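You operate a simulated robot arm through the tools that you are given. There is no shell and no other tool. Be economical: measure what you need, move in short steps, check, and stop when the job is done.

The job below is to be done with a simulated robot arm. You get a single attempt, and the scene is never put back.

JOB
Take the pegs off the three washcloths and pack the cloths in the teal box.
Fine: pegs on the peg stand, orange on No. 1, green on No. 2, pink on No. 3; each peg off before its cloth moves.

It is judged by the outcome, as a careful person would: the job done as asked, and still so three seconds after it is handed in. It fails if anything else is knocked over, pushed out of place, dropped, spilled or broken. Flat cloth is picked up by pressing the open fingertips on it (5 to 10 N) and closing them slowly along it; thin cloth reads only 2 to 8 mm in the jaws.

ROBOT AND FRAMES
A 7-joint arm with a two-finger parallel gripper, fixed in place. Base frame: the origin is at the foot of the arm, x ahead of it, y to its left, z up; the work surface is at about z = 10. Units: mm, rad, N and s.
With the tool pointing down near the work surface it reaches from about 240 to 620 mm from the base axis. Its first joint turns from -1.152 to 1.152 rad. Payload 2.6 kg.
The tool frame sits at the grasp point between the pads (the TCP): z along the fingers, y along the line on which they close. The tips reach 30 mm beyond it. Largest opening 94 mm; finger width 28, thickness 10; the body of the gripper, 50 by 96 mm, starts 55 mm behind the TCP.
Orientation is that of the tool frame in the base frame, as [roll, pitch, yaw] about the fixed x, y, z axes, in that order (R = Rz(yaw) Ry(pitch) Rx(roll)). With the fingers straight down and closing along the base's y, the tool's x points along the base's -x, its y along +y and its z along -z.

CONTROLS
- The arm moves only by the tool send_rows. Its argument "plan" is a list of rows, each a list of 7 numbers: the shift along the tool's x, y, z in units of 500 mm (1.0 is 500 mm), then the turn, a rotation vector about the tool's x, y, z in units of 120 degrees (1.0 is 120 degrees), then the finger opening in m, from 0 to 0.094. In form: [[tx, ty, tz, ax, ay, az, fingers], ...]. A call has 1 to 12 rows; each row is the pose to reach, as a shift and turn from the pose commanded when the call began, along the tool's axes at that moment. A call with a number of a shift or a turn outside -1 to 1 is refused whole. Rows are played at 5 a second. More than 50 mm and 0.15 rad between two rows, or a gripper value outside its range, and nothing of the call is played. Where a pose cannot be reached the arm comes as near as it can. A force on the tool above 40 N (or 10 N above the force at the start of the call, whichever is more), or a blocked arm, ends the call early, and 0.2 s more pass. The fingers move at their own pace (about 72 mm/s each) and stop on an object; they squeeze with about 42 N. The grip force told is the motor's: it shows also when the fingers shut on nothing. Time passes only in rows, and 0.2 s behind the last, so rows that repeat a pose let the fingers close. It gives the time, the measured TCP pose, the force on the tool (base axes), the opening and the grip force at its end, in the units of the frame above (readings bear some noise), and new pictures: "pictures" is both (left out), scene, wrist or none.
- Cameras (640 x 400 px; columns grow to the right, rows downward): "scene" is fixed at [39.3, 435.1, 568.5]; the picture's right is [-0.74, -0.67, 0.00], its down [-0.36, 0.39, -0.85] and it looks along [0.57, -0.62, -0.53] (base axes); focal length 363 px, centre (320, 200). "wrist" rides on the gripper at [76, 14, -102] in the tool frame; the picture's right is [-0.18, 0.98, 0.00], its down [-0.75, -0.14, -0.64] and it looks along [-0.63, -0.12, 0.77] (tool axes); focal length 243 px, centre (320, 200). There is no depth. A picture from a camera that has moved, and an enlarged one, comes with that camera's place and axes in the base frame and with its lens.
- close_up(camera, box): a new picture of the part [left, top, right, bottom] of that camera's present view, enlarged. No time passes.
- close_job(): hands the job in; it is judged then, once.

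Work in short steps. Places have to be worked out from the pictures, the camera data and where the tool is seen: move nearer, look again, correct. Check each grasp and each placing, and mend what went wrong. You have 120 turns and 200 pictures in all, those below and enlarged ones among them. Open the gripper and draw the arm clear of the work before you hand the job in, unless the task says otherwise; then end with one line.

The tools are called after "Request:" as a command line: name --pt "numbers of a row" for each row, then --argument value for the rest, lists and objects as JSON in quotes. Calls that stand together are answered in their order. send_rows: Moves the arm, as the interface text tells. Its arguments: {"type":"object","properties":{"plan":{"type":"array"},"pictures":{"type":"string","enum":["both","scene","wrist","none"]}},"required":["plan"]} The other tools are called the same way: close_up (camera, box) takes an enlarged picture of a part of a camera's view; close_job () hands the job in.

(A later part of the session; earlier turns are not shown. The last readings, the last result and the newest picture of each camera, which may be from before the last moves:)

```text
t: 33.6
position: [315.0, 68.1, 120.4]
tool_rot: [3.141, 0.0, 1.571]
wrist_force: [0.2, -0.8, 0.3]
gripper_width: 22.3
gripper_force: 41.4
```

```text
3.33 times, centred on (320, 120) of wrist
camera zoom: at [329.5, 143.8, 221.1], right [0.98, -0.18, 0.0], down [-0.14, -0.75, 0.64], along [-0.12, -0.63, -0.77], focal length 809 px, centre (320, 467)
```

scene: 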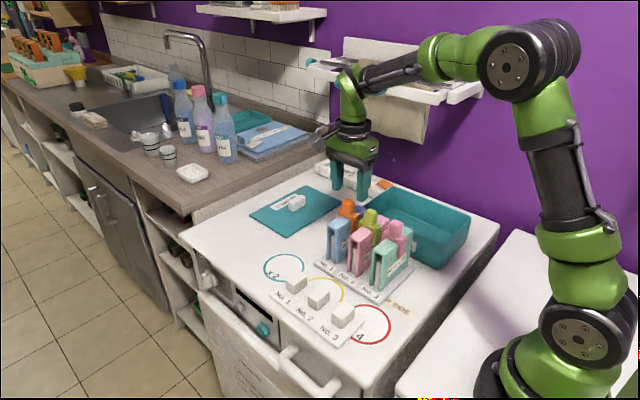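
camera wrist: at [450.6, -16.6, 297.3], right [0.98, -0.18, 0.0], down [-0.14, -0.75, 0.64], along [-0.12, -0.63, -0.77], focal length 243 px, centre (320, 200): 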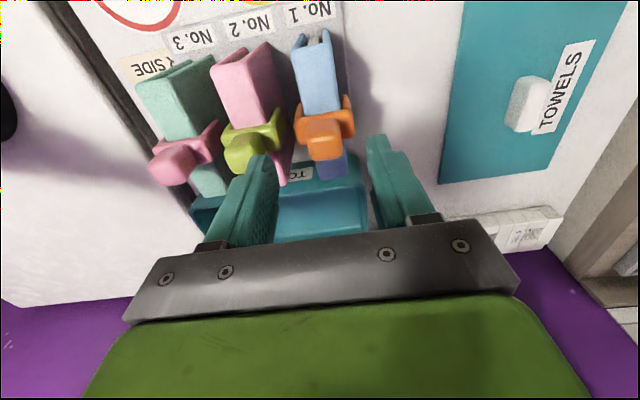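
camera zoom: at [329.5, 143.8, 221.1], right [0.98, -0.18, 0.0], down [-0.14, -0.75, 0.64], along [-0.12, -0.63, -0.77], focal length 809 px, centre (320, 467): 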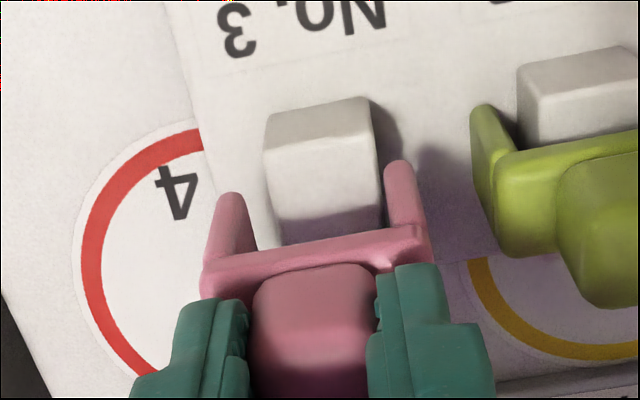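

Block sits ~1 mm in +x from where centred. Correct and lower to just above contact.

Request:
send_rows --pt "0 0.0018 0 0 0 0 0.012" --pt "0 0.0018 0.01 0 0 0 0.012" --pt "0 0.0018 0.02 0 0 0 0.012" --pt "0 0.0018 0.03 0 0 0 0.012" --pt "0 0.0018 0.04 0 0 0 0.012" --pt "0 0.0018 0.05 0 0 0 0.012" --pt "0 0.0018 0.05 0 0 0 0.012" --pictures "none"

Request:
close_up --camera "wrist" --box '[240, 60, 400, 180]'

```text
t: 35.2
position: [318.0, 67.4, 92.5]
tool_rot: [3.141, 0.0, 1.572]
wrist_force: [0.1, -0.6, 0.6]
gripper_width: 22.6
gripper_force: 41.9
```

```text
3.33 times, centred on (320, 120) of wrist
camera zoom: at [332.5, 143.5, 194.7], right [0.98, -0.18, 0.0], down [-0.14, -0.75, 0.64], along [-0.12, -0.63, -0.77], focal length 809 px, centre (320, 467)
```

zoom: 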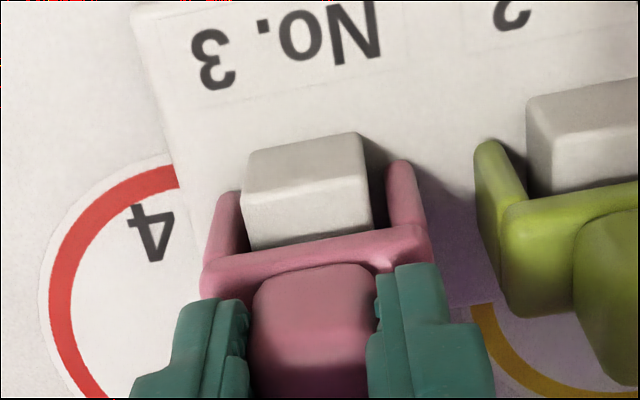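

Slightly past; shift −1.3 mm and lower the last 2.5 mm.

Request:
send_rows --pt "0 -0.0026 0 0 0 0 0.012" --pt "0 -0.0026 0.003 0 0 0 0.012" --pt "0 -0.0026 0.006 0 0 0 0.012" --pictures "none"

```text
t: 36.0
position: [317.9, 68.6, 92.4]
tool_rot: [3.138, -0.002, 1.568]
wrist_force: [-7.4, -1.4, 31.3]
gripper_width: 22.5
gripper_force: 42.1
```

Contact (31 N). Ease up, open, rise.

Request:
send_rows --pt "0 0 -0.0034 0 0 0 0.012" --pt "0 0 -0.0034 0 0 0 0.03" --pt "0 0 -0.0034 0 0 0 0.044" --pt "0 0 -0.0034 0 0 0 0.044" --pt "0 0 -0.03 0 0 0 0.044" --pt "0 0 -0.1 0 0 0 0.044" --pt "0 0 -0.19 0 0 0 0.044" --pt "0 0 -0.26 0 0 0 0.044" --pictures "none"

Request:
close_up --camera "scene" --box '[260, 180, 420, 350]'

Request:
close_up --camera "scene" --box '[320, 160, 480, 290]'

```text
t: 37.8
position: [318.2, 70.3, 218.9]
tool_rot: [-3.141, 0.001, 1.572]
wrist_force: [0.4, -0.4, 0.8]
gripper_width: 44.2
gripper_force: 0.2
```

```text
2.35 times, centred on (340, 265) of scene
camera zoom: at [39.3, 435.1, 568.5], right [-0.74, -0.67, 0.0], down [-0.36, 0.39, -0.85], along [0.57, -0.62, -0.53], focal length 854 px, centre (273, 47)
```

zoom: 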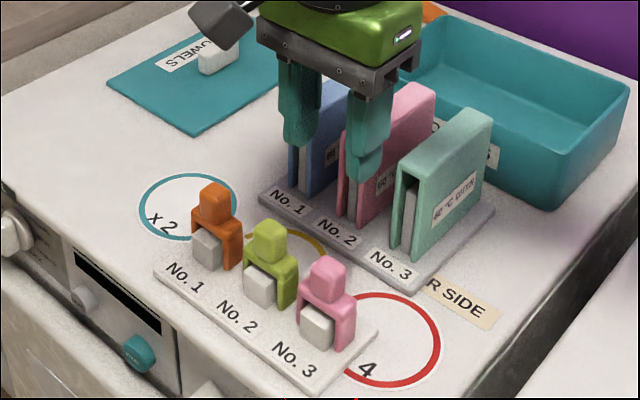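

```text
3.08 times, centred on (400, 225) of scene
camera zoom: at [39.3, 435.1, 568.5], right [-0.74, -0.67, 0.0], down [-0.36, 0.39, -0.85], along [0.57, -0.62, -0.53], focal length 1117 px, centre (74, 123)
```

zoom: 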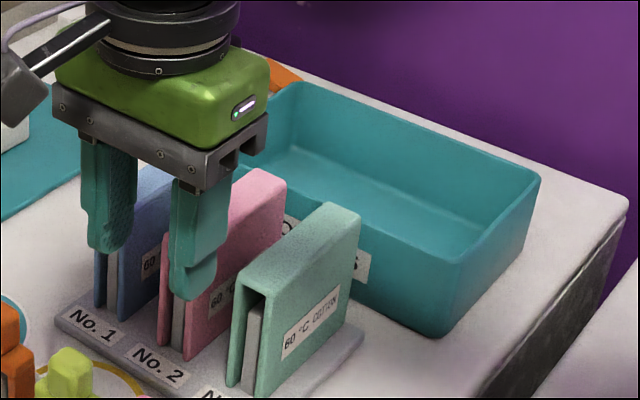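

All three pegs are on the right blocks. Before carrying cloths to the box I check the wall shelf/rail above it, since the wrist must pass beneath or beside it.

Request:
close_up --camera "scene" --box '[290, 0, 530, 150]'

Request:
close_up --camera "wrist" --box '[0, 0, 640, 400]'

```text
2.67 times, centred on (410, 75) of scene
camera zoom: at [39.3, 435.1, 568.5], right [-0.74, -0.67, 0.0], down [-0.36, 0.39, -0.85], along [0.57, -0.62, -0.53], focal length 968 px, centre (80, 533)
```

zoom: 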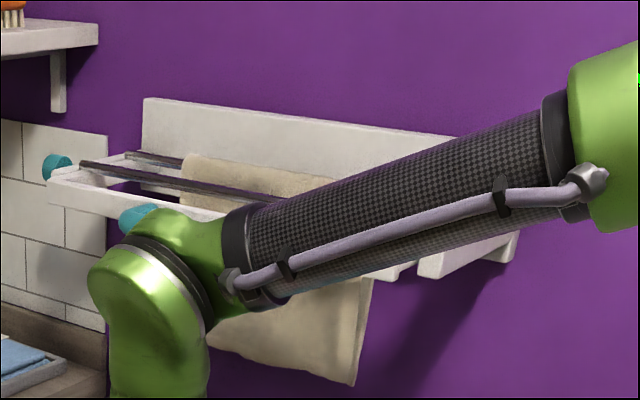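

```text
1.00 times, centred on (320, 200) of wrist
camera zoom: at [332.4, 145.7, 320.2], right [0.98, -0.18, 0.0], down [-0.14, -0.75, 0.64], along [-0.12, -0.63, -0.77], focal length 243 px, centre (320, 200)
```

zoom: 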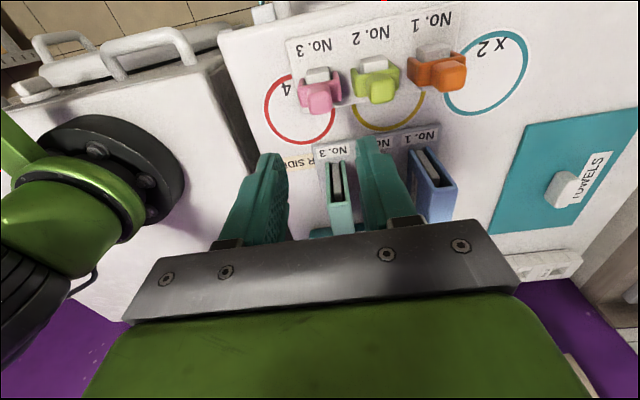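

The towel dryer's front is somewhere near y≈−265…−320 at z≈340, so I will keep the wrist at y≥−226 there by gripping each cloth near its +y end. First the mint cloth: hover at (321,−65), tips z≈140.

Request:
send_rows --pt "-0.09 0.003 0 0 0 0 0.05" --pt "-0.18 0.006 0 0 0 0 0.05" --pt "-0.268 0.008 0 0 0 0 0.05" --pt "-0.268 0.008 0.08 0 0 0 0.05" --pt "-0.268 0.008 0.102 0 0 0 0.05" --pt "-0.268 0.008 0.102 0 0 0 0.05" --pictures "none"

Request:
close_up --camera "wrist" --box '[200, 40, 440, 240]'

Request:
close_up --camera "scene" --box '[320, 160, 450, 280]'

```text
t: 39.2
position: [321.1, -65.8, 168.1]
tool_rot: [3.14, 0.0, 1.57]
wrist_force: [0.7, 0.2, 0.0]
gripper_width: 50.0
gripper_force: 0.1
```

```text
2.00 times, centred on (320, 140) of wrist
camera zoom: at [334.9, 10.1, 268.7], right [0.98, -0.18, 0.0], down [-0.14, -0.75, 0.64], along [-0.12, -0.63, -0.77], focal length 485 px, centre (320, 320)
```

zoom: 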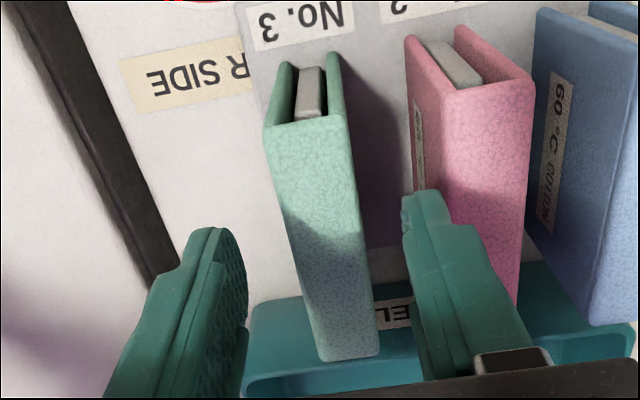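

```text
3.33 times, centred on (385, 220) of scene
camera zoom: at [39.3, 435.1, 568.5], right [-0.74, -0.67, 0.0], down [-0.36, 0.39, -0.85], along [0.57, -0.62, -0.53], focal length 1210 px, centre (103, 133)
```

zoom: 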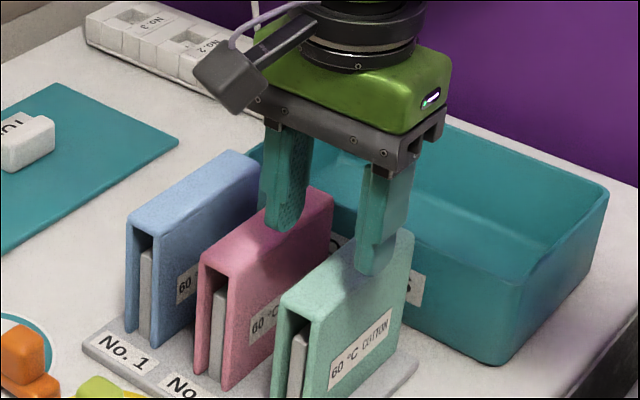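

Mint cloth measured at x≈320, y −39…−145, top z≈108, ~27 mm thick. I descend so the tips are ~13 mm below the top and close slowly.

Request:
send_rows --pt "0 -0.002 0.03 0 0 0 0.05" --pt "0 -0.002 0.06 0 0 0 0.05" --pt "0 -0.002 0.086 0 0 0 0.05" --pt "0 -0.002 0.086 0 0 0 0.05" --pt "0 -0.002 0.086 0 0 0 0.036" --pt "0 -0.002 0.086 0 0 0 0.028" --pt "0 -0.002 0.086 0 0 0 0.022" --pt "0 -0.002 0.086 0 0 0 0.016" --pt "0 -0.002 0.086 0 0 0 0.01" --pt "0 -0.002 0.086 0 0 0 0.004" --pt "0 -0.002 0.086 0 0 0 0.002" --pictures "none"

Request:
close_up --camera "scene" --box '[320, 160, 450, 300]'

Request:
close_up --camera "wrist" --box '[200, 40, 440, 240]'

```text
t: 41.6
position: [322.1, -66.5, 125.1]
tool_rot: [-3.141, 0.0, 1.571]
wrist_force: [0.0, -0.4, 0.1]
gripper_width: 28.3
gripper_force: 42.2
```

```text
2.86 times, centred on (385, 230) of scene
camera zoom: at [39.3, 435.1, 568.5], right [-0.74, -0.67, 0.0], down [-0.36, 0.39, -0.85], along [0.57, -0.62, -0.53], focal length 1037 px, centre (134, 114)
```

zoom: 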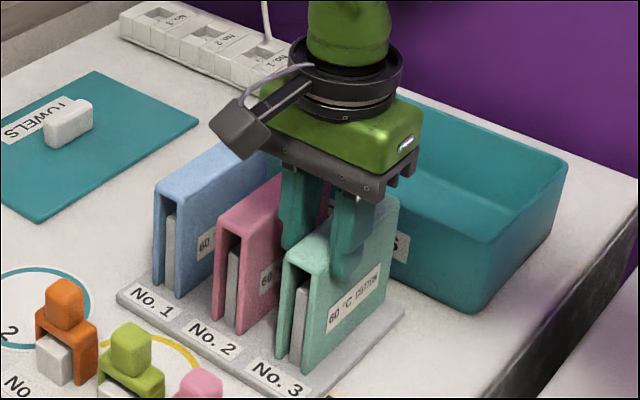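

```text
2.00 times, centred on (320, 140) of wrist
camera zoom: at [334.9, 9.5, 226.4], right [0.98, -0.18, 0.0], down [-0.14, -0.75, 0.64], along [-0.12, -0.63, -0.77], focal length 485 px, centre (320, 320)
```

zoom: 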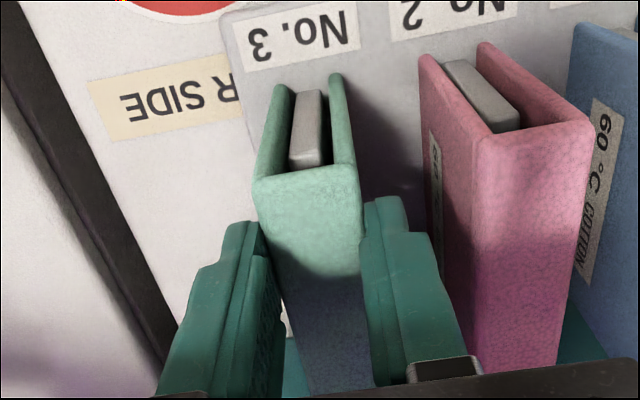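

Rigid-like cloth, 28.3 mm, gripped at 42 N. Lifting slowly clear of the plate.

Request:
send_rows --pt "0 0 -0.01 0 0 0 0.002" --pt "0 0 -0.03 0 0 0 0.002" --pt "0 0 -0.06 0 0 0 0.002" --pt "0 0 -0.1 0 0 0 0.002" --pt "0 0 -0.15 0 0 0 0.002" --pt "0 0 -0.2 0 0 0 0.002" --pt "0 0 -0.21 0 0 0 0.002"

Request:
close_up --camera "scene" --box '[320, 110, 480, 290]'

```text
t: 43.2
position: [321.8, -66.0, 232.2]
tool_rot: [3.14, 0.001, 1.571]
wrist_force: [1.3, 0.8, -1.1]
gripper_width: 28.1
gripper_force: 42.3
camera wrist: at [334.7, 10.4, 333.6], right [0.98, -0.18, 0.0], down [-0.14, -0.75, 0.64], along [-0.12, -0.63, -0.77], focal length 243 px, centre (320, 200)
```

scene: 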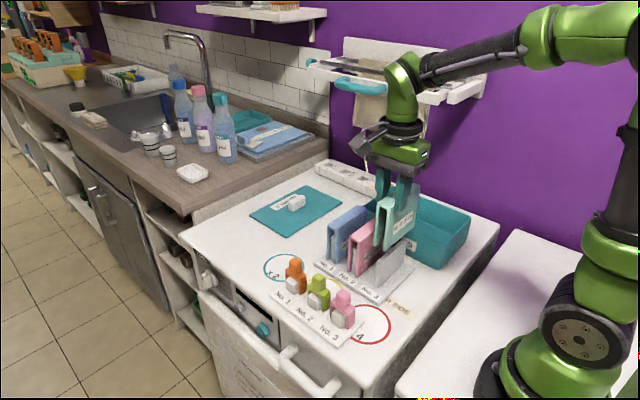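
wrist: 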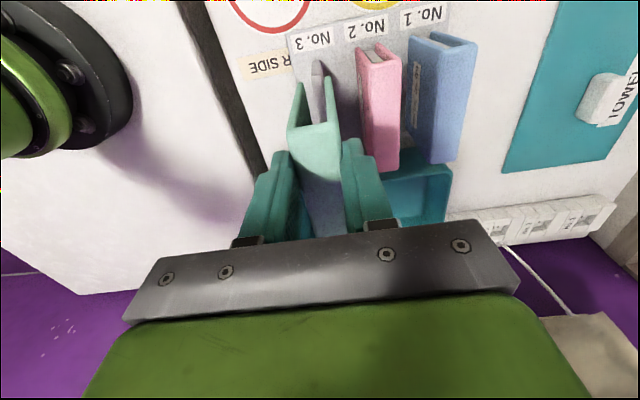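

```text
2.22 times, centred on (400, 200) of scene
camera zoom: at [39.3, 435.1, 568.5], right [-0.74, -0.67, 0.0], down [-0.36, 0.39, -0.85], along [0.57, -0.62, -0.53], focal length 807 px, centre (142, 200)
```

zoom: 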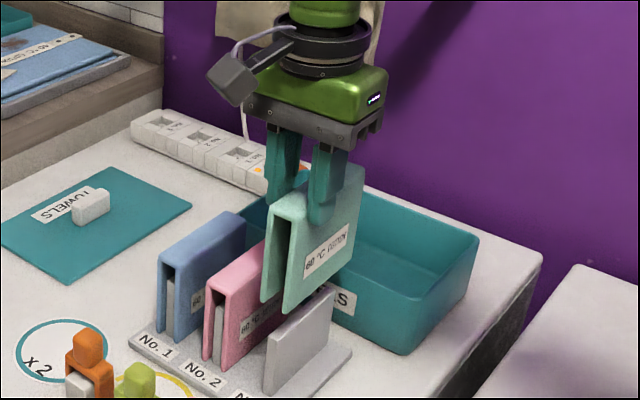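

Cloth is up and clear. Carrying to (290,−212) at the same height; the dryer starts at x≈335 so there is room here.

Request:
send_rows --pt "-0.05 -0.01 0 0 0 0 0.002" --pt "-0.1 -0.025 0 0 0 0 0.002" --pt "-0.15 -0.04 0 0 0 0 0.002" --pt "-0.2 -0.05 0 0 0 0 0.002" --pt "-0.25 -0.06 0 0 0 0 0.002" --pt "-0.294 -0.06 0 0 0 0 0.002" --pt "-0.294 -0.06 0 0 0 0 0.002"

Request:
close_up --camera "scene" --box '[320, 30, 520, 280]'

```text
t: 44.8
position: [293.6, -214.5, 232.0]
tool_rot: [-3.142, -0.001, 1.57]
wrist_force: [0.2, 0.2, -0.5]
gripper_width: 28.1
gripper_force: 42.4
camera wrist: at [307.0, -137.2, 333.5], right [0.98, -0.18, 0.0], down [-0.14, -0.75, 0.64], along [-0.12, -0.63, -0.77], focal length 243 px, centre (320, 200)
```

scene: 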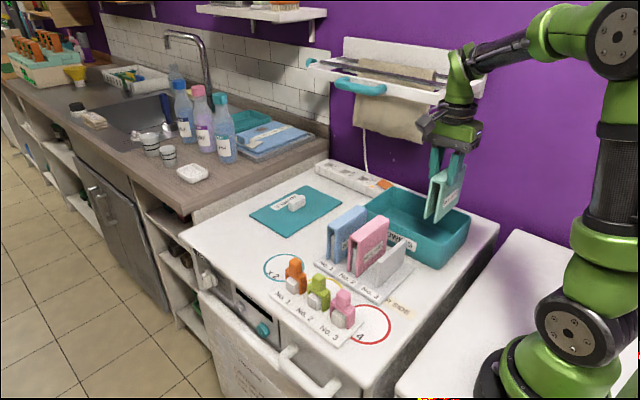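
wrist: 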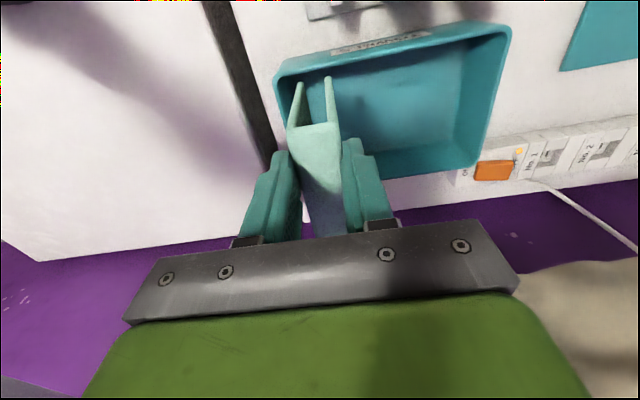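

```text
1.60 times, centred on (420, 155) of scene
camera zoom: at [39.3, 435.1, 568.5], right [-0.74, -0.67, 0.0], down [-0.36, 0.39, -0.85], along [0.57, -0.62, -0.53], focal length 581 px, centre (160, 272)
```

zoom: 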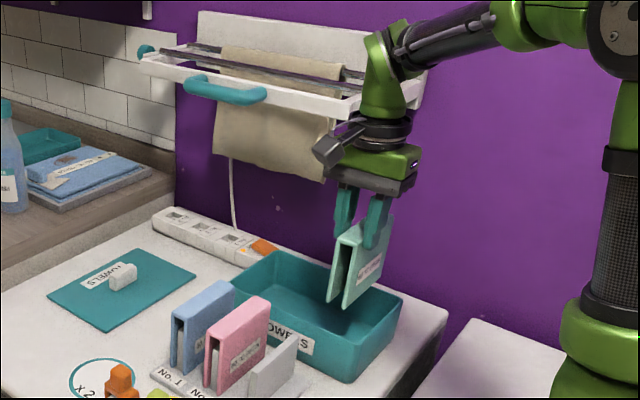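

Box interior spans about x 260–464, y −192…−330. I shift to y≈−230 and lower the mint cloth into the box to just above the floor.

Request:
send_rows --pt "-0.018 -0.004 0.02 0 0 0 0.002" --pt "-0.036 -0.006 0.04 0 0 0 0.002" --pt "-0.036 -0.006 0.1 0 0 0 0.002" --pt "-0.036 -0.006 0.15 0 0 0 0.002" --pt "-0.036 -0.006 0.18 0 0 0 0.002" --pt "-0.036 -0.006 0.19 0 0 0 0.002" --pt "-0.036 -0.006 0.19 0 0 0 0.002" --pictures "wrist"

Request:
close_up --camera "scene" --box '[360, 100, 500, 280]'

```text
t: 46.4
position: [288.4, -230.5, 134.9]
tool_rot: [-3.141, 0.0, 1.57]
wrist_force: [0.0, 0.3, -1.1]
gripper_width: 28.0
gripper_force: 42.5
camera wrist: at [301.4, -153.8, 236.4], right [0.98, -0.18, 0.0], down [-0.14, -0.75, 0.64], along [-0.12, -0.63, -0.77], focal length 243 px, centre (320, 200)
```

wrist: 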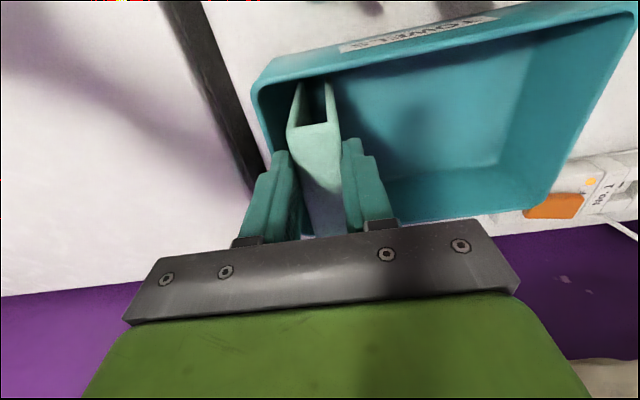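

```text
2.22 times, centred on (430, 190) of scene
camera zoom: at [39.3, 435.1, 568.5], right [-0.74, -0.67, 0.0], down [-0.36, 0.39, -0.85], along [0.57, -0.62, -0.53], focal length 807 px, centre (76, 222)
```

zoom: 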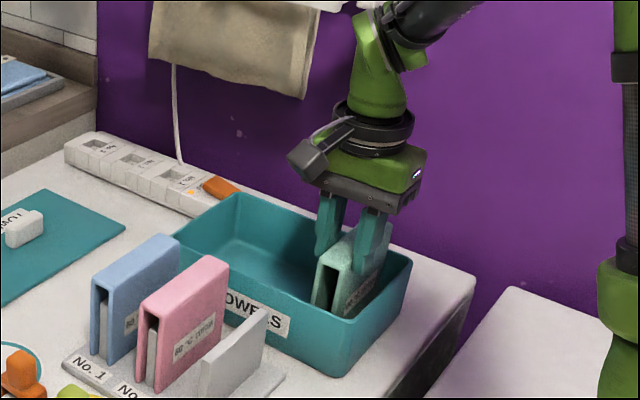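

Inside the box with clearance. Lowering in 2 mm rows toward the floor.

Request:
send_rows --pt "0 0 0.004 0 0 0 0.002" --pt "0 0 0.008 0 0 0 0.002" --pt "0 0 0.012 0 0 0 0.002" --pt "0 0 0.016 0 0 0 0.002" --pt "0 0 0.02 0 0 0 0.002" --pictures "none"

```text
t: 47.6
position: [287.3, -230.7, 125.4]
tool_rot: [3.141, 0.0, 1.57]
wrist_force: [0.0, -1.0, -0.8]
gripper_width: 28.2
gripper_force: 42.1
```

No contact yet; continue in 1.5 mm rows.

Request:
send_rows --pt "0 0 0.003 0 0 0 0.002" --pt "0 0 0.006 0 0 0 0.002" --pt "0 0 0.009 0 0 0 0.002" --pt "0 0 0.012 0 0 0 0.002" --pictures "none"

```text
t: 48.6
position: [287.5, -231.1, 120.6]
tool_rot: [-3.141, -0.001, 1.57]
wrist_force: [0.1, 0.4, -0.7]
gripper_width: 27.9
gripper_force: 42.2
```

Request:
send_rows --pt "0 0 0.003 0 0 0 0.002" --pt "0 0 0.006 0 0 0 0.002" --pt "0 0 0.009 0 0 0 0.002" --pt "0 0 0.012 0 0 0 0.002" --pictures "none"

Request:
close_up --camera "scene" --box '[400, 170, 480, 270]'

```text
t: 49.4
position: [288.8, -231.8, 120.5]
tool_rot: [3.134, 0.002, 1.569]
wrist_force: [-2.3, 1.0, 6.5]
gripper_width: 28.2
gripper_force: 42.4
stopped in row 3: the force on the tool passed its limit (the readings are from after the stop); the commanded pose is now the measured one
```

```text
4.00 times, centred on (440, 220) of scene
camera zoom: at [39.3, 435.1, 568.5], right [-0.74, -0.67, 0.0], down [-0.36, 0.39, -0.85], along [0.57, -0.62, -0.53], focal length 1452 px, centre (-160, 120)
```

zoom: 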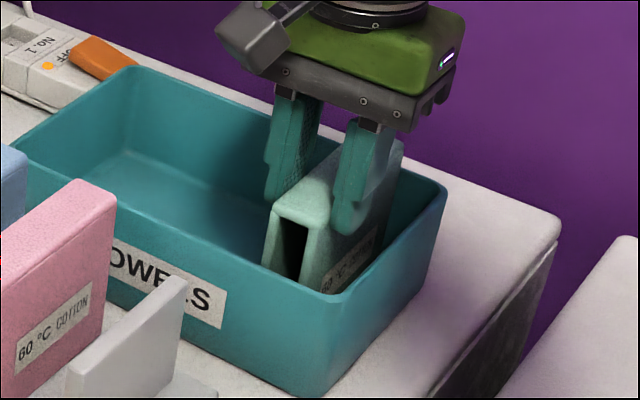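

Resting on the floor (contact). Opening gently and rising straight up.

Request:
send_rows --pt "0 0 0 0 0 0 0.03" --pt "0 0 0 0 0 0 0.036" --pt "0 0 0 0 0 0 0.042" --pt "0 0 -0.02 0 0 0 0.042" --pt "0 0 -0.06 0 0 0 0.042" --pt "0 0 -0.12 0 0 0 0.042"

Request:
close_up --camera "scene" --box '[360, 130, 480, 270]'

```text
t: 50.8
position: [289.4, -229.6, 180.1]
tool_rot: [3.137, -0.001, 1.57]
wrist_force: [-0.1, -0.6, 0.7]
gripper_width: 42.1
gripper_force: 0.0
camera wrist: at [302.0, -153.9, 281.1], right [0.98, -0.18, 0.01], down [-0.15, -0.75, 0.64], along [-0.11, -0.63, -0.77], focal length 243 px, centre (320, 200)
```

scene: 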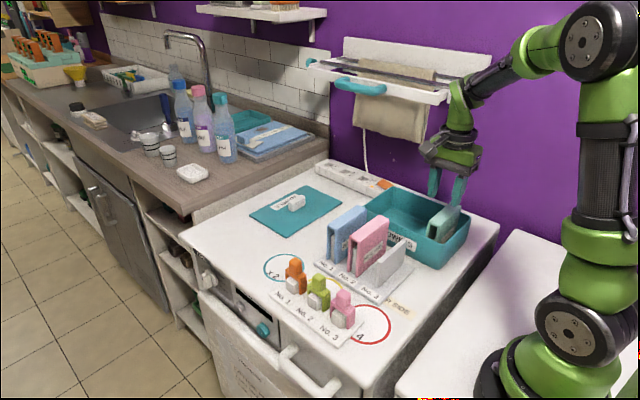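
wrist: 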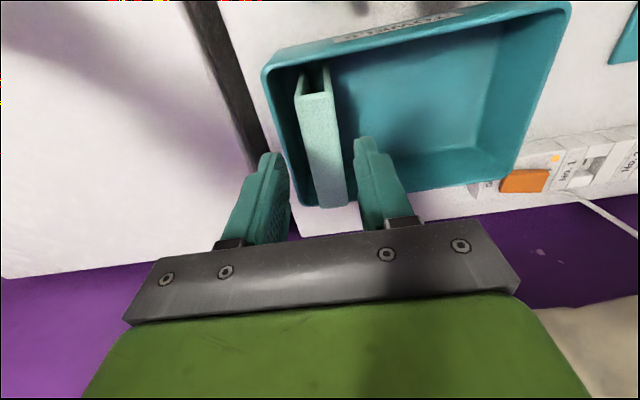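

```text
2.86 times, centred on (420, 200) of scene
camera zoom: at [39.3, 435.1, 568.5], right [-0.74, -0.67, 0.0], down [-0.36, 0.39, -0.85], along [0.57, -0.62, -0.53], focal length 1037 px, centre (34, 200)
```

zoom: 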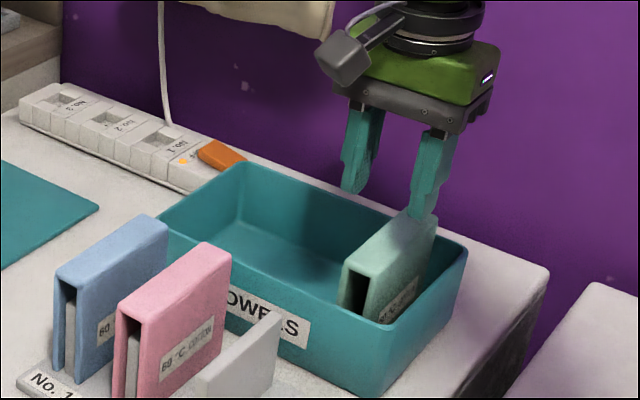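

Mint cloth stands in the box. Now back to the pink cloth: hover above (378.5,−65).

Request:
send_rows --pt "0.08 0.03 -0.01 0 0 0 0.05" --pt "0.16 0.07 -0.01 0 0 0 0.05" --pt "0.24 0.12 -0.01 0 0 0 0.05" --pt "0.31 0.165 -0.01 0 0 0 0.05" --pt "0.3336 0.1794 0.01 0 0 0 0.05" --pt "0.3336 0.1794 0.02 0 0 0 0.05" --pt "0.3336 0.1794 0.02 0 0 0 0.05" --pictures "none"

Request:
close_up --camera "wrist" --box '[200, 40, 440, 240]'

```text
t: 52.4
position: [379.3, -63.9, 170.5]
tool_rot: [3.134, 0.002, 1.569]
wrist_force: [0.5, 0.1, 0.6]
gripper_width: 49.9
gripper_force: 0.0
```

```text
2.00 times, centred on (320, 140) of wrist
camera zoom: at [392.6, 12.1, 271.0], right [0.98, -0.19, 0.01], down [-0.15, -0.75, 0.64], along [-0.11, -0.63, -0.77], focal length 485 px, centre (320, 320)
```

zoom: 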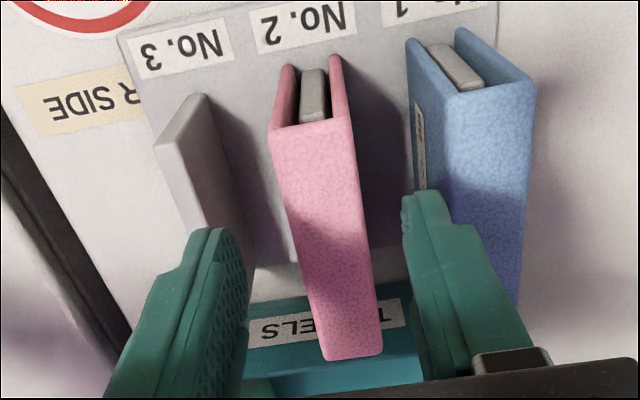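

Pink cloth is centred between the fingers. Correcting the tiny tilt, descending and closing.

Request:
send_rows --pt "0 -0.001 0.03 0.0036 0 0 0.05" --pt "0 -0.001 0.06 0.0036 0 0 0.05" --pt "0 -0.001 0.086 0.0036 0 0 0.05" --pt "0 -0.001 0.086 0.0036 0 0 0.05" --pt "0 -0.001 0.086 0.0036 0 0 0.036" --pt "0 -0.001 0.086 0.0036 0 0 0.028" --pt "0 -0.001 0.086 0.0036 0 0 0.02" --pt "0 -0.001 0.086 0.0036 0 0 0.01" --pt "0 -0.001 0.086 0.0036 0 0 0.002" --pt "0 -0.001 0.086 0.0036 0 0 0.002" --pictures "none"

Request:
close_up --camera "scene" --box '[320, 160, 450, 300]'

```text
t: 54.6
position: [378.4, -63.0, 127.5]
tool_rot: [3.141, 0.0, 1.57]
wrist_force: [-0.1, -1.3, 0.2]
gripper_width: 28.3
gripper_force: 41.8
```

```text
2.86 times, centred on (385, 230) of scene
camera zoom: at [39.3, 435.1, 568.5], right [-0.74, -0.67, 0.0], down [-0.36, 0.39, -0.85], along [0.57, -0.62, -0.53], focal length 1037 px, centre (134, 114)
```

zoom: 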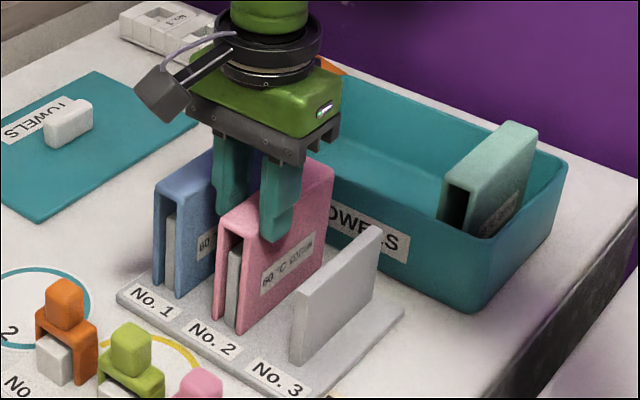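

Gripped (28.3 mm). Lift 100 mm and carry to (340,−180), then lower a little to stay beneath the dryer.

Request:
send_rows --pt "0 0 -0.01 0 0 0 0.002" --pt "0 0 -0.04 0 0 0 0.002" --pt "0 0 -0.1 0 0 0 0.002" --pt "0 0 -0.16 0 0 0 0.002" --pt "0 0 -0.2 0 0 0 0.002" --pt "-0.06 -0.02 -0.2 0 0 0 0.002" --pt "-0.12 -0.04 -0.2 0 0 0 0.002" --pt "-0.18 -0.06 -0.2 0 0 0 0.002" --pt "-0.236 -0.076 -0.2 0 0 0 0.002" --pt "-0.25 -0.076 -0.16 0 0 0 0.002" --pt "-0.25 -0.076 -0.136 0 0 0 0.002" --pt "-0.25 -0.076 -0.136 0 0 0 0.002"

Request:
close_up --camera "scene" --box '[320, 30, 520, 280]'

```text
t: 57.2
position: [341.5, -190.7, 194.9]
tool_rot: [3.14, -0.001, 1.569]
wrist_force: [-0.6, -0.6, -0.8]
gripper_width: 28.1
gripper_force: 43.0
camera wrist: at [355.2, -115.1, 296.1], right [0.98, -0.19, 0.0], down [-0.14, -0.75, 0.64], along [-0.12, -0.63, -0.77], focal length 243 px, centre (320, 200)
```

scene: 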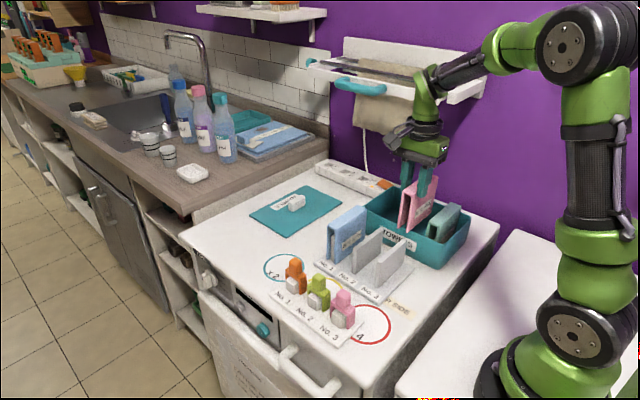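
wrist: 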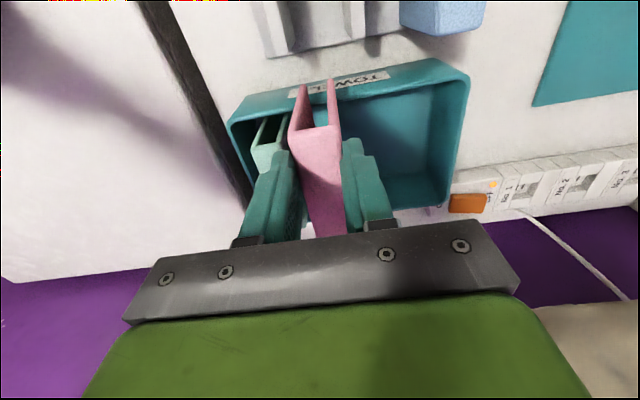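

```text
1.60 times, centred on (420, 155) of scene
camera zoom: at [39.3, 435.1, 568.5], right [-0.74, -0.67, 0.0], down [-0.36, 0.39, -0.85], along [0.57, -0.62, -0.53], focal length 581 px, centre (160, 272)
```

zoom: 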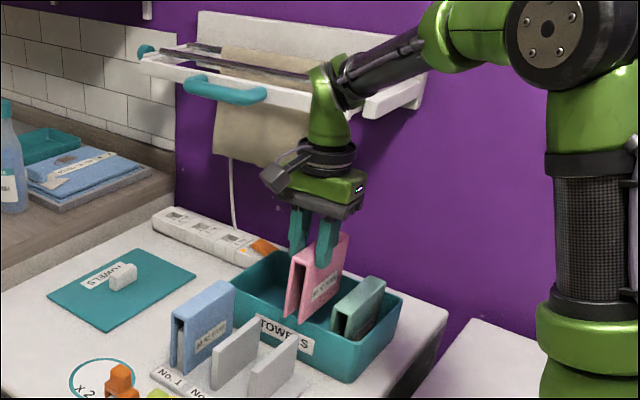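

All clear; the narrow wrist part is at dryer height and stays above y≈−256. Shift to y≈−221 at TCP z≈188 and check.

Request:
send_rows --pt "-0.02 -0.002 0.006 0 0 0 0.002" --pt "-0.04 -0.002 0.012 0 0 0 0.002" --pt "-0.064 -0.002 0.014 0 0 0 0.002" --pt "-0.064 -0.002 0.014 0 0 0 0.002"

Request:
close_up --camera "scene" --box '[360, 50, 500, 260]'

```text
t: 58.2
position: [338.1, -223.4, 187.6]
tool_rot: [-3.138, 0.002, 1.57]
wrist_force: [0.3, 0.5, -0.5]
gripper_width: 28.1
gripper_force: 41.8
camera wrist: at [352.7, -147.5, 289.0], right [0.98, -0.19, 0.0], down [-0.14, -0.75, 0.64], along [-0.12, -0.63, -0.77], focal length 243 px, centre (320, 200)
```

scene: 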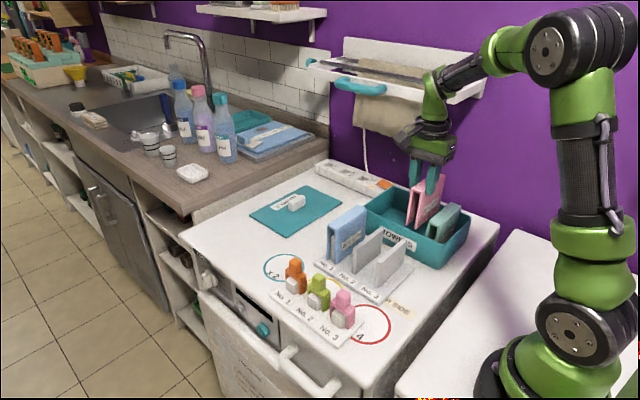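
wrist: 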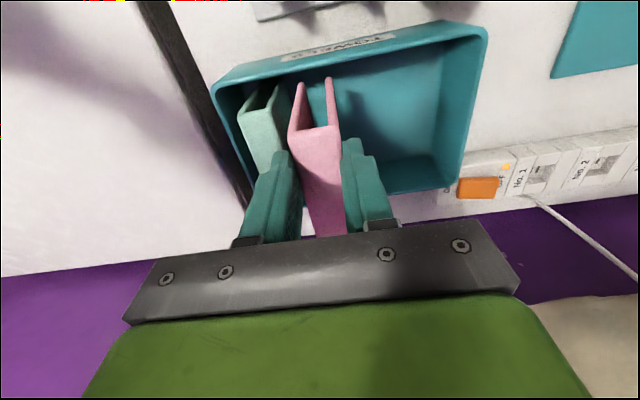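

```text
1.90 times, centred on (430, 155) of scene
camera zoom: at [39.3, 435.1, 568.5], right [-0.74, -0.67, 0.0], down [-0.36, 0.39, -0.85], along [0.57, -0.62, -0.53], focal length 692 px, centre (110, 286)
```

zoom: 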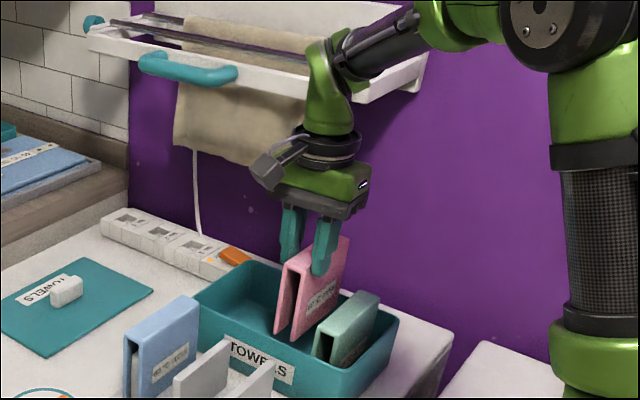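

Free of the dryer. Shift 4 mm more in −y and lower into the box to TCP z≈126.

Request:
send_rows --pt "-0.008 0 0.02 0 0 0 0.002" --pt "-0.008 0 0.06 0 0 0 0.002" --pt "-0.008 0 0.09 0 0 0 0.002" --pt "-0.008 0 0.11 0 0 0 0.002" --pt "-0.008 0 0.124 0 0 0 0.002" --pt "-0.008 0 0.124 0 0 0 0.002" --pictures "wrist"

Request:
close_up --camera "scene" --box '[370, 150, 490, 270]'

```text
t: 59.6
position: [340.7, -226.7, 127.3]
tool_rot: [3.141, 0.002, 1.568]
wrist_force: [-0.6, -0.6, -1.6]
gripper_width: 28.1
gripper_force: 41.8
camera wrist: at [354.4, -151.1, 227.9], right [0.98, -0.19, 0.0], down [-0.14, -0.75, 0.64], along [-0.12, -0.63, -0.77], focal length 243 px, centre (320, 200)
```

wrist: 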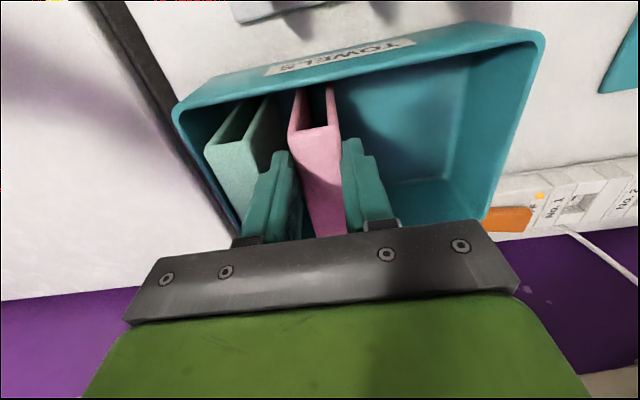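

```text
3.33 times, centred on (430, 210) of scene
camera zoom: at [39.3, 435.1, 568.5], right [-0.74, -0.67, 0.0], down [-0.36, 0.39, -0.85], along [0.57, -0.62, -0.53], focal length 1210 px, centre (-47, 167)
```

zoom: 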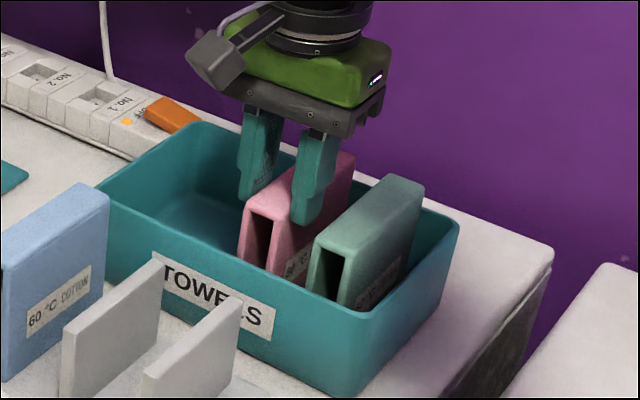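

Good. Last few mm down in 1 mm rows to contact.

Request:
send_rows --pt "0 0 0.004 0 0 0 0.002" --pt "0 0 0.008 0 0 0 0.002" --pt "0 0 0.01 0 0 0 0.002" --pt "0 0 0.012 0 0 0 0.002" --pt "0 0 0.014 0 0 0 0.002" --pt "0 0 0.016 0 0 0 0.002" --pictures "none"

```text
t: 61.0
position: [340.6, -225.0, 121.5]
tool_rot: [3.136, 0.002, 1.569]
wrist_force: [-1.3, 2.1, 4.7]
gripper_width: 28.0
gripper_force: 42.2
stopped in row 6: the force on the tool passed its limit (the readings are from after the stop); the commanded pose is now the measured one
```

On the floor. Open and rise.

Request:
send_rows --pt "0 0 0 0 0 0 0.03" --pt "0 0 0 0 0 0 0.036" --pt "0 0 0 0 0 0 0.04" --pt "0 0 -0.02 0 0 0 0.04" --pt "0 0 -0.06 0 0 0 0.04" --pt "0 0 -0.12 0.0026 0 0 0.04" --pictures "wrist"

Request:
close_up --camera "scene" --box '[370, 150, 490, 270]'

```text
t: 62.4
position: [339.2, -225.3, 181.9]
tool_rot: [-3.141, 0.0, 1.571]
wrist_force: [0.2, -0.4, 0.2]
gripper_width: 39.9
gripper_force: 0.1
camera wrist: at [353.9, -148.8, 282.5], right [0.98, -0.18, 0.0], down [-0.14, -0.75, 0.64], along [-0.12, -0.63, -0.77], focal length 243 px, centre (320, 200)
```

wrist: 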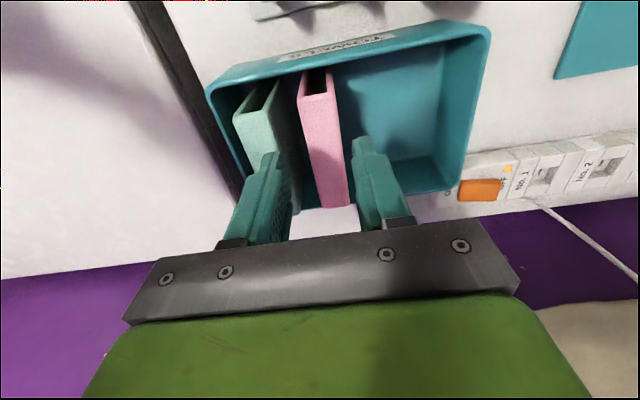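

```text
3.33 times, centred on (430, 210) of scene
camera zoom: at [39.3, 435.1, 568.5], right [-0.74, -0.67, 0.0], down [-0.36, 0.39, -0.85], along [0.57, -0.62, -0.53], focal length 1210 px, centre (-47, 167)
```

zoom: 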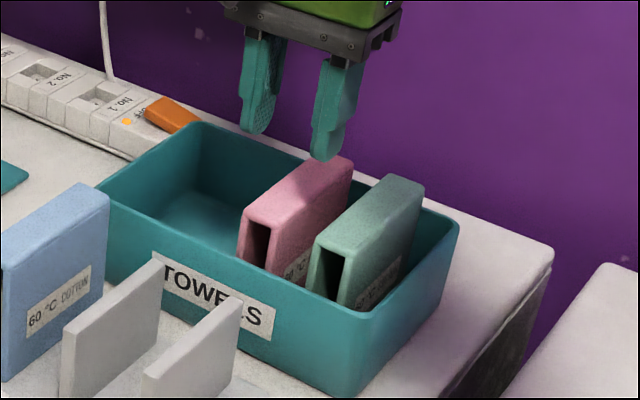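

Both stand well. Now the blue cloth: hover above (440,−64).

Request:
send_rows --pt "0.07 0.03 -0.01 0 0 0 0.05" --pt "0.14 0.07 -0.01 0 0 0 0.05" --pt "0.21 0.12 -0.01 0 0 0 0.05" --pt "0.27 0.165 -0.01 0 0 0 0.05" --pt "0.322 0.1988 0.0 0 0 0 0.05" --pt "0.322 0.1988 0.022 0 0 0 0.05" --pt "0.322 0.1988 0.022 0 0 0 0.05" --pictures "none"

Request:
close_up --camera "wrist" --box '[200, 40, 440, 240]'

```text
t: 64.0
position: [438.2, -66.2, 169.9]
tool_rot: [3.141, 0.001, 1.571]
wrist_force: [0.3, -0.3, -0.4]
gripper_width: 50.0
gripper_force: 0.1
```

```text
2.00 times, centred on (320, 140) of wrist
camera zoom: at [453.0, 10.4, 271.3], right [0.98, -0.18, 0.0], down [-0.14, -0.75, 0.64], along [-0.12, -0.63, -0.77], focal length 485 px, centre (320, 320)
```

zoom: 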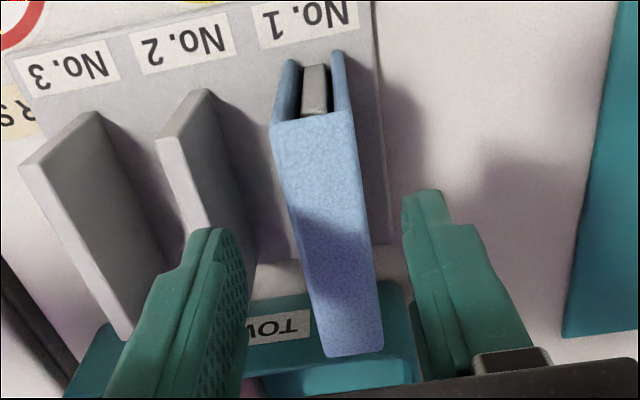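

Same view as before, centred. Descend and close.

Request:
send_rows --pt "0 0.001 0.03 0 0 0 0.05" --pt "0 0.001 0.06 0 0 0 0.05" --pt "0 0.001 0.086 0 0 0 0.05" --pt "0 0.001 0.086 0 0 0 0.05" --pt "0 0.001 0.086 0 0 0 0.036" --pt "0 0.001 0.086 0 0 0 0.028" --pt "0 0.001 0.086 0 0 0 0.02" --pt "0 0.001 0.086 0 0 0 0.01" --pt "0 0.001 0.086 0 0 0 0.002" --pt "0 0.001 0.086 0 0 0 0.002" --pictures "none"

Request:
close_up --camera "scene" --box '[310, 150, 440, 290]'

```text
t: 66.2
position: [439.4, -65.2, 127.5]
tool_rot: [-3.14, 0.001, 1.57]
wrist_force: [-0.4, 0.3, 0.5]
gripper_width: 28.0
gripper_force: 42.5
```

```text
2.86 times, centred on (375, 220) of scene
camera zoom: at [39.3, 435.1, 568.5], right [-0.74, -0.67, 0.0], down [-0.36, 0.39, -0.85], along [0.57, -0.62, -0.53], focal length 1037 px, centre (163, 143)
```

zoom: 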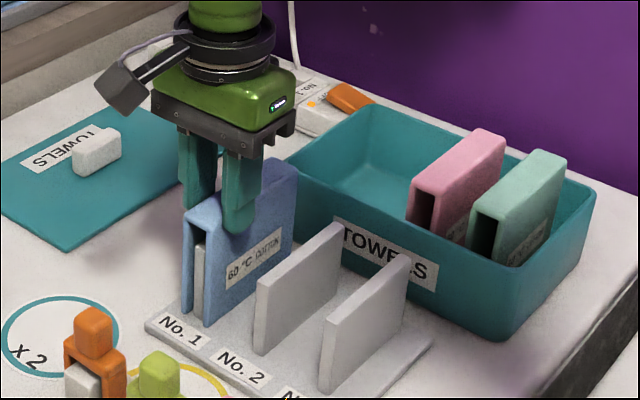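

Gripped. Lift 100 mm, carry to (393,−189), lowering a little at the end.

Request:
send_rows --pt "0 0 -0.01 0 0 0 0.002" --pt "0 0 -0.04 0 0 0 0.002" --pt "0 0 -0.1 0 0 0 0.002" --pt "0 0 -0.16 0 0 0 0.002" --pt "0 0 -0.2 0 0 0 0.002" --pt "-0.06 -0.02 -0.2 0 0 0 0.002" --pt "-0.12 -0.045 -0.2 0 0 0 0.002" --pt "-0.18 -0.07 -0.2 0 0 0 0.002" --pt "-0.236 -0.095 -0.2 0 0 0 0.002" --pt "-0.25 -0.095 -0.16 0 0 0 0.002" --pt "-0.25 -0.095 -0.13 0 0 0 0.002" --pt "-0.25 -0.095 -0.13 0 0 0 0.002"

Request:
close_up --camera "scene" --box '[340, 40, 480, 250]'

```text
t: 68.8
position: [392.0, -188.4, 192.6]
tool_rot: [3.14, 0.0, 1.57]
wrist_force: [-3.3, 0.8, 14.7]
gripper_width: 27.8
gripper_force: 41.8
camera wrist: at [405.4, -112.2, 292.9], right [0.98, -0.19, 0.0], down [-0.14, -0.75, 0.64], along [-0.12, -0.63, -0.77], focal length 243 px, centre (320, 200)
```

scene: 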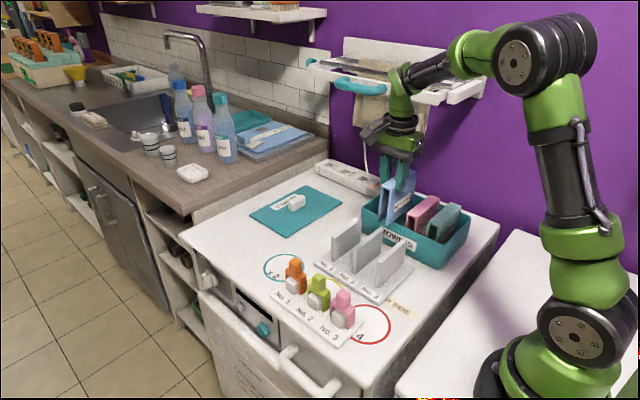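
wrist: 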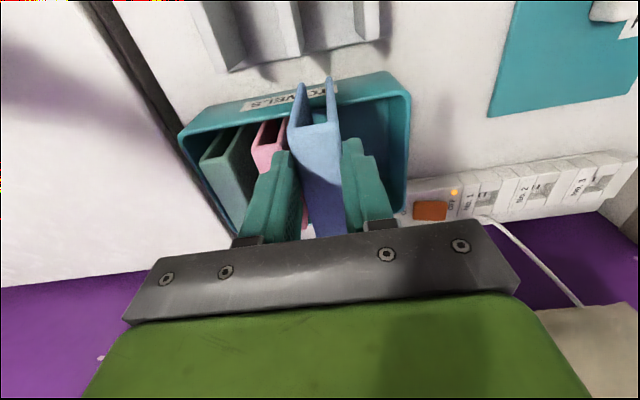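

```text
1.90 times, centred on (410, 145) of scene
camera zoom: at [39.3, 435.2, 568.5], right [-0.74, -0.67, 0.0], down [-0.36, 0.39, -0.85], along [0.57, -0.62, -0.53], focal length 692 px, centre (149, 305)
```

zoom: 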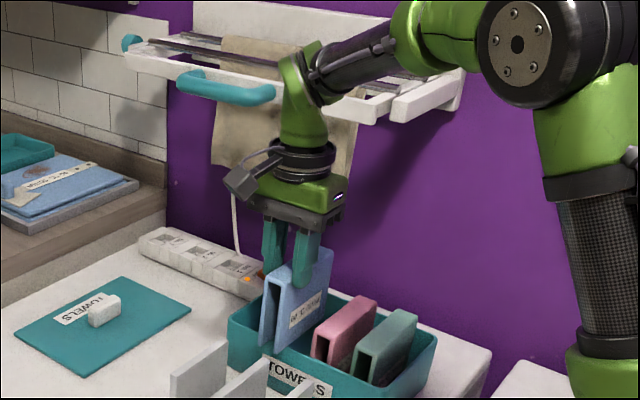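

The force shows 14.7 N upward, unexpected. I raise 6 mm and re-read before going on.

Request:
send_rows --pt "0 0 -0.012 0 0 0 0.002" --pt "0 0 -0.012 0 0 0 0.002" --pictures "none"

Request:
close_up --camera "wrist" --box '[170, 40, 430, 250]'

Request:
close_up --camera "scene" --box '[350, 150, 470, 270]'

```text
t: 69.4
position: [391.2, -190.0, 197.6]
tool_rot: [-3.139, 0.001, 1.57]
wrist_force: [-0.3, -0.6, -0.8]
gripper_width: 28.1
gripper_force: 41.5
```

```text
1.90 times, centred on (300, 145) of wrist
camera zoom: at [406.2, -112.7, 298.5], right [0.98, -0.18, 0.0], down [-0.14, -0.75, 0.64], along [-0.12, -0.63, -0.77], focal length 462 px, centre (358, 305)
```

zoom: 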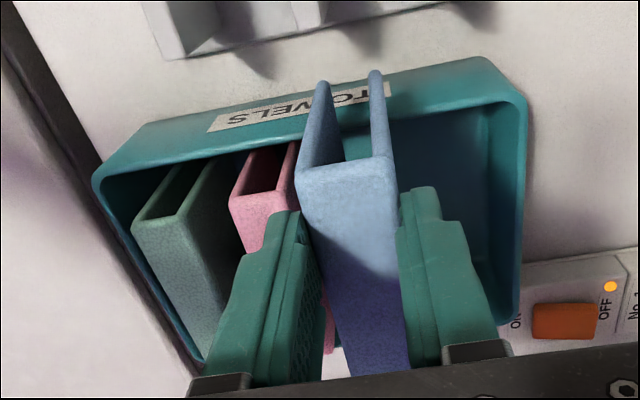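

```text
3.33 times, centred on (410, 210) of scene
camera zoom: at [39.3, 435.1, 568.5], right [-0.74, -0.67, 0.0], down [-0.36, 0.39, -0.85], along [0.57, -0.62, -0.53], focal length 1210 px, centre (20, 167)
```

zoom: 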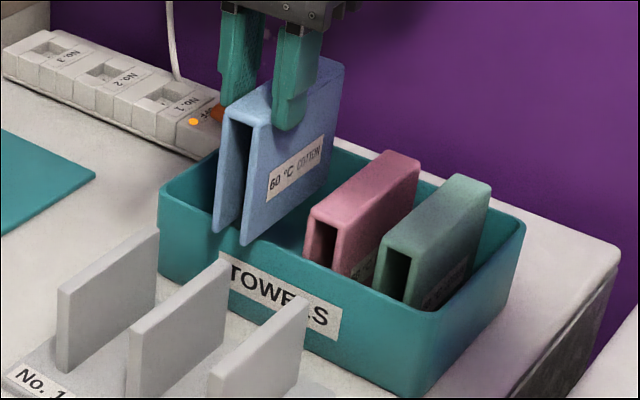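

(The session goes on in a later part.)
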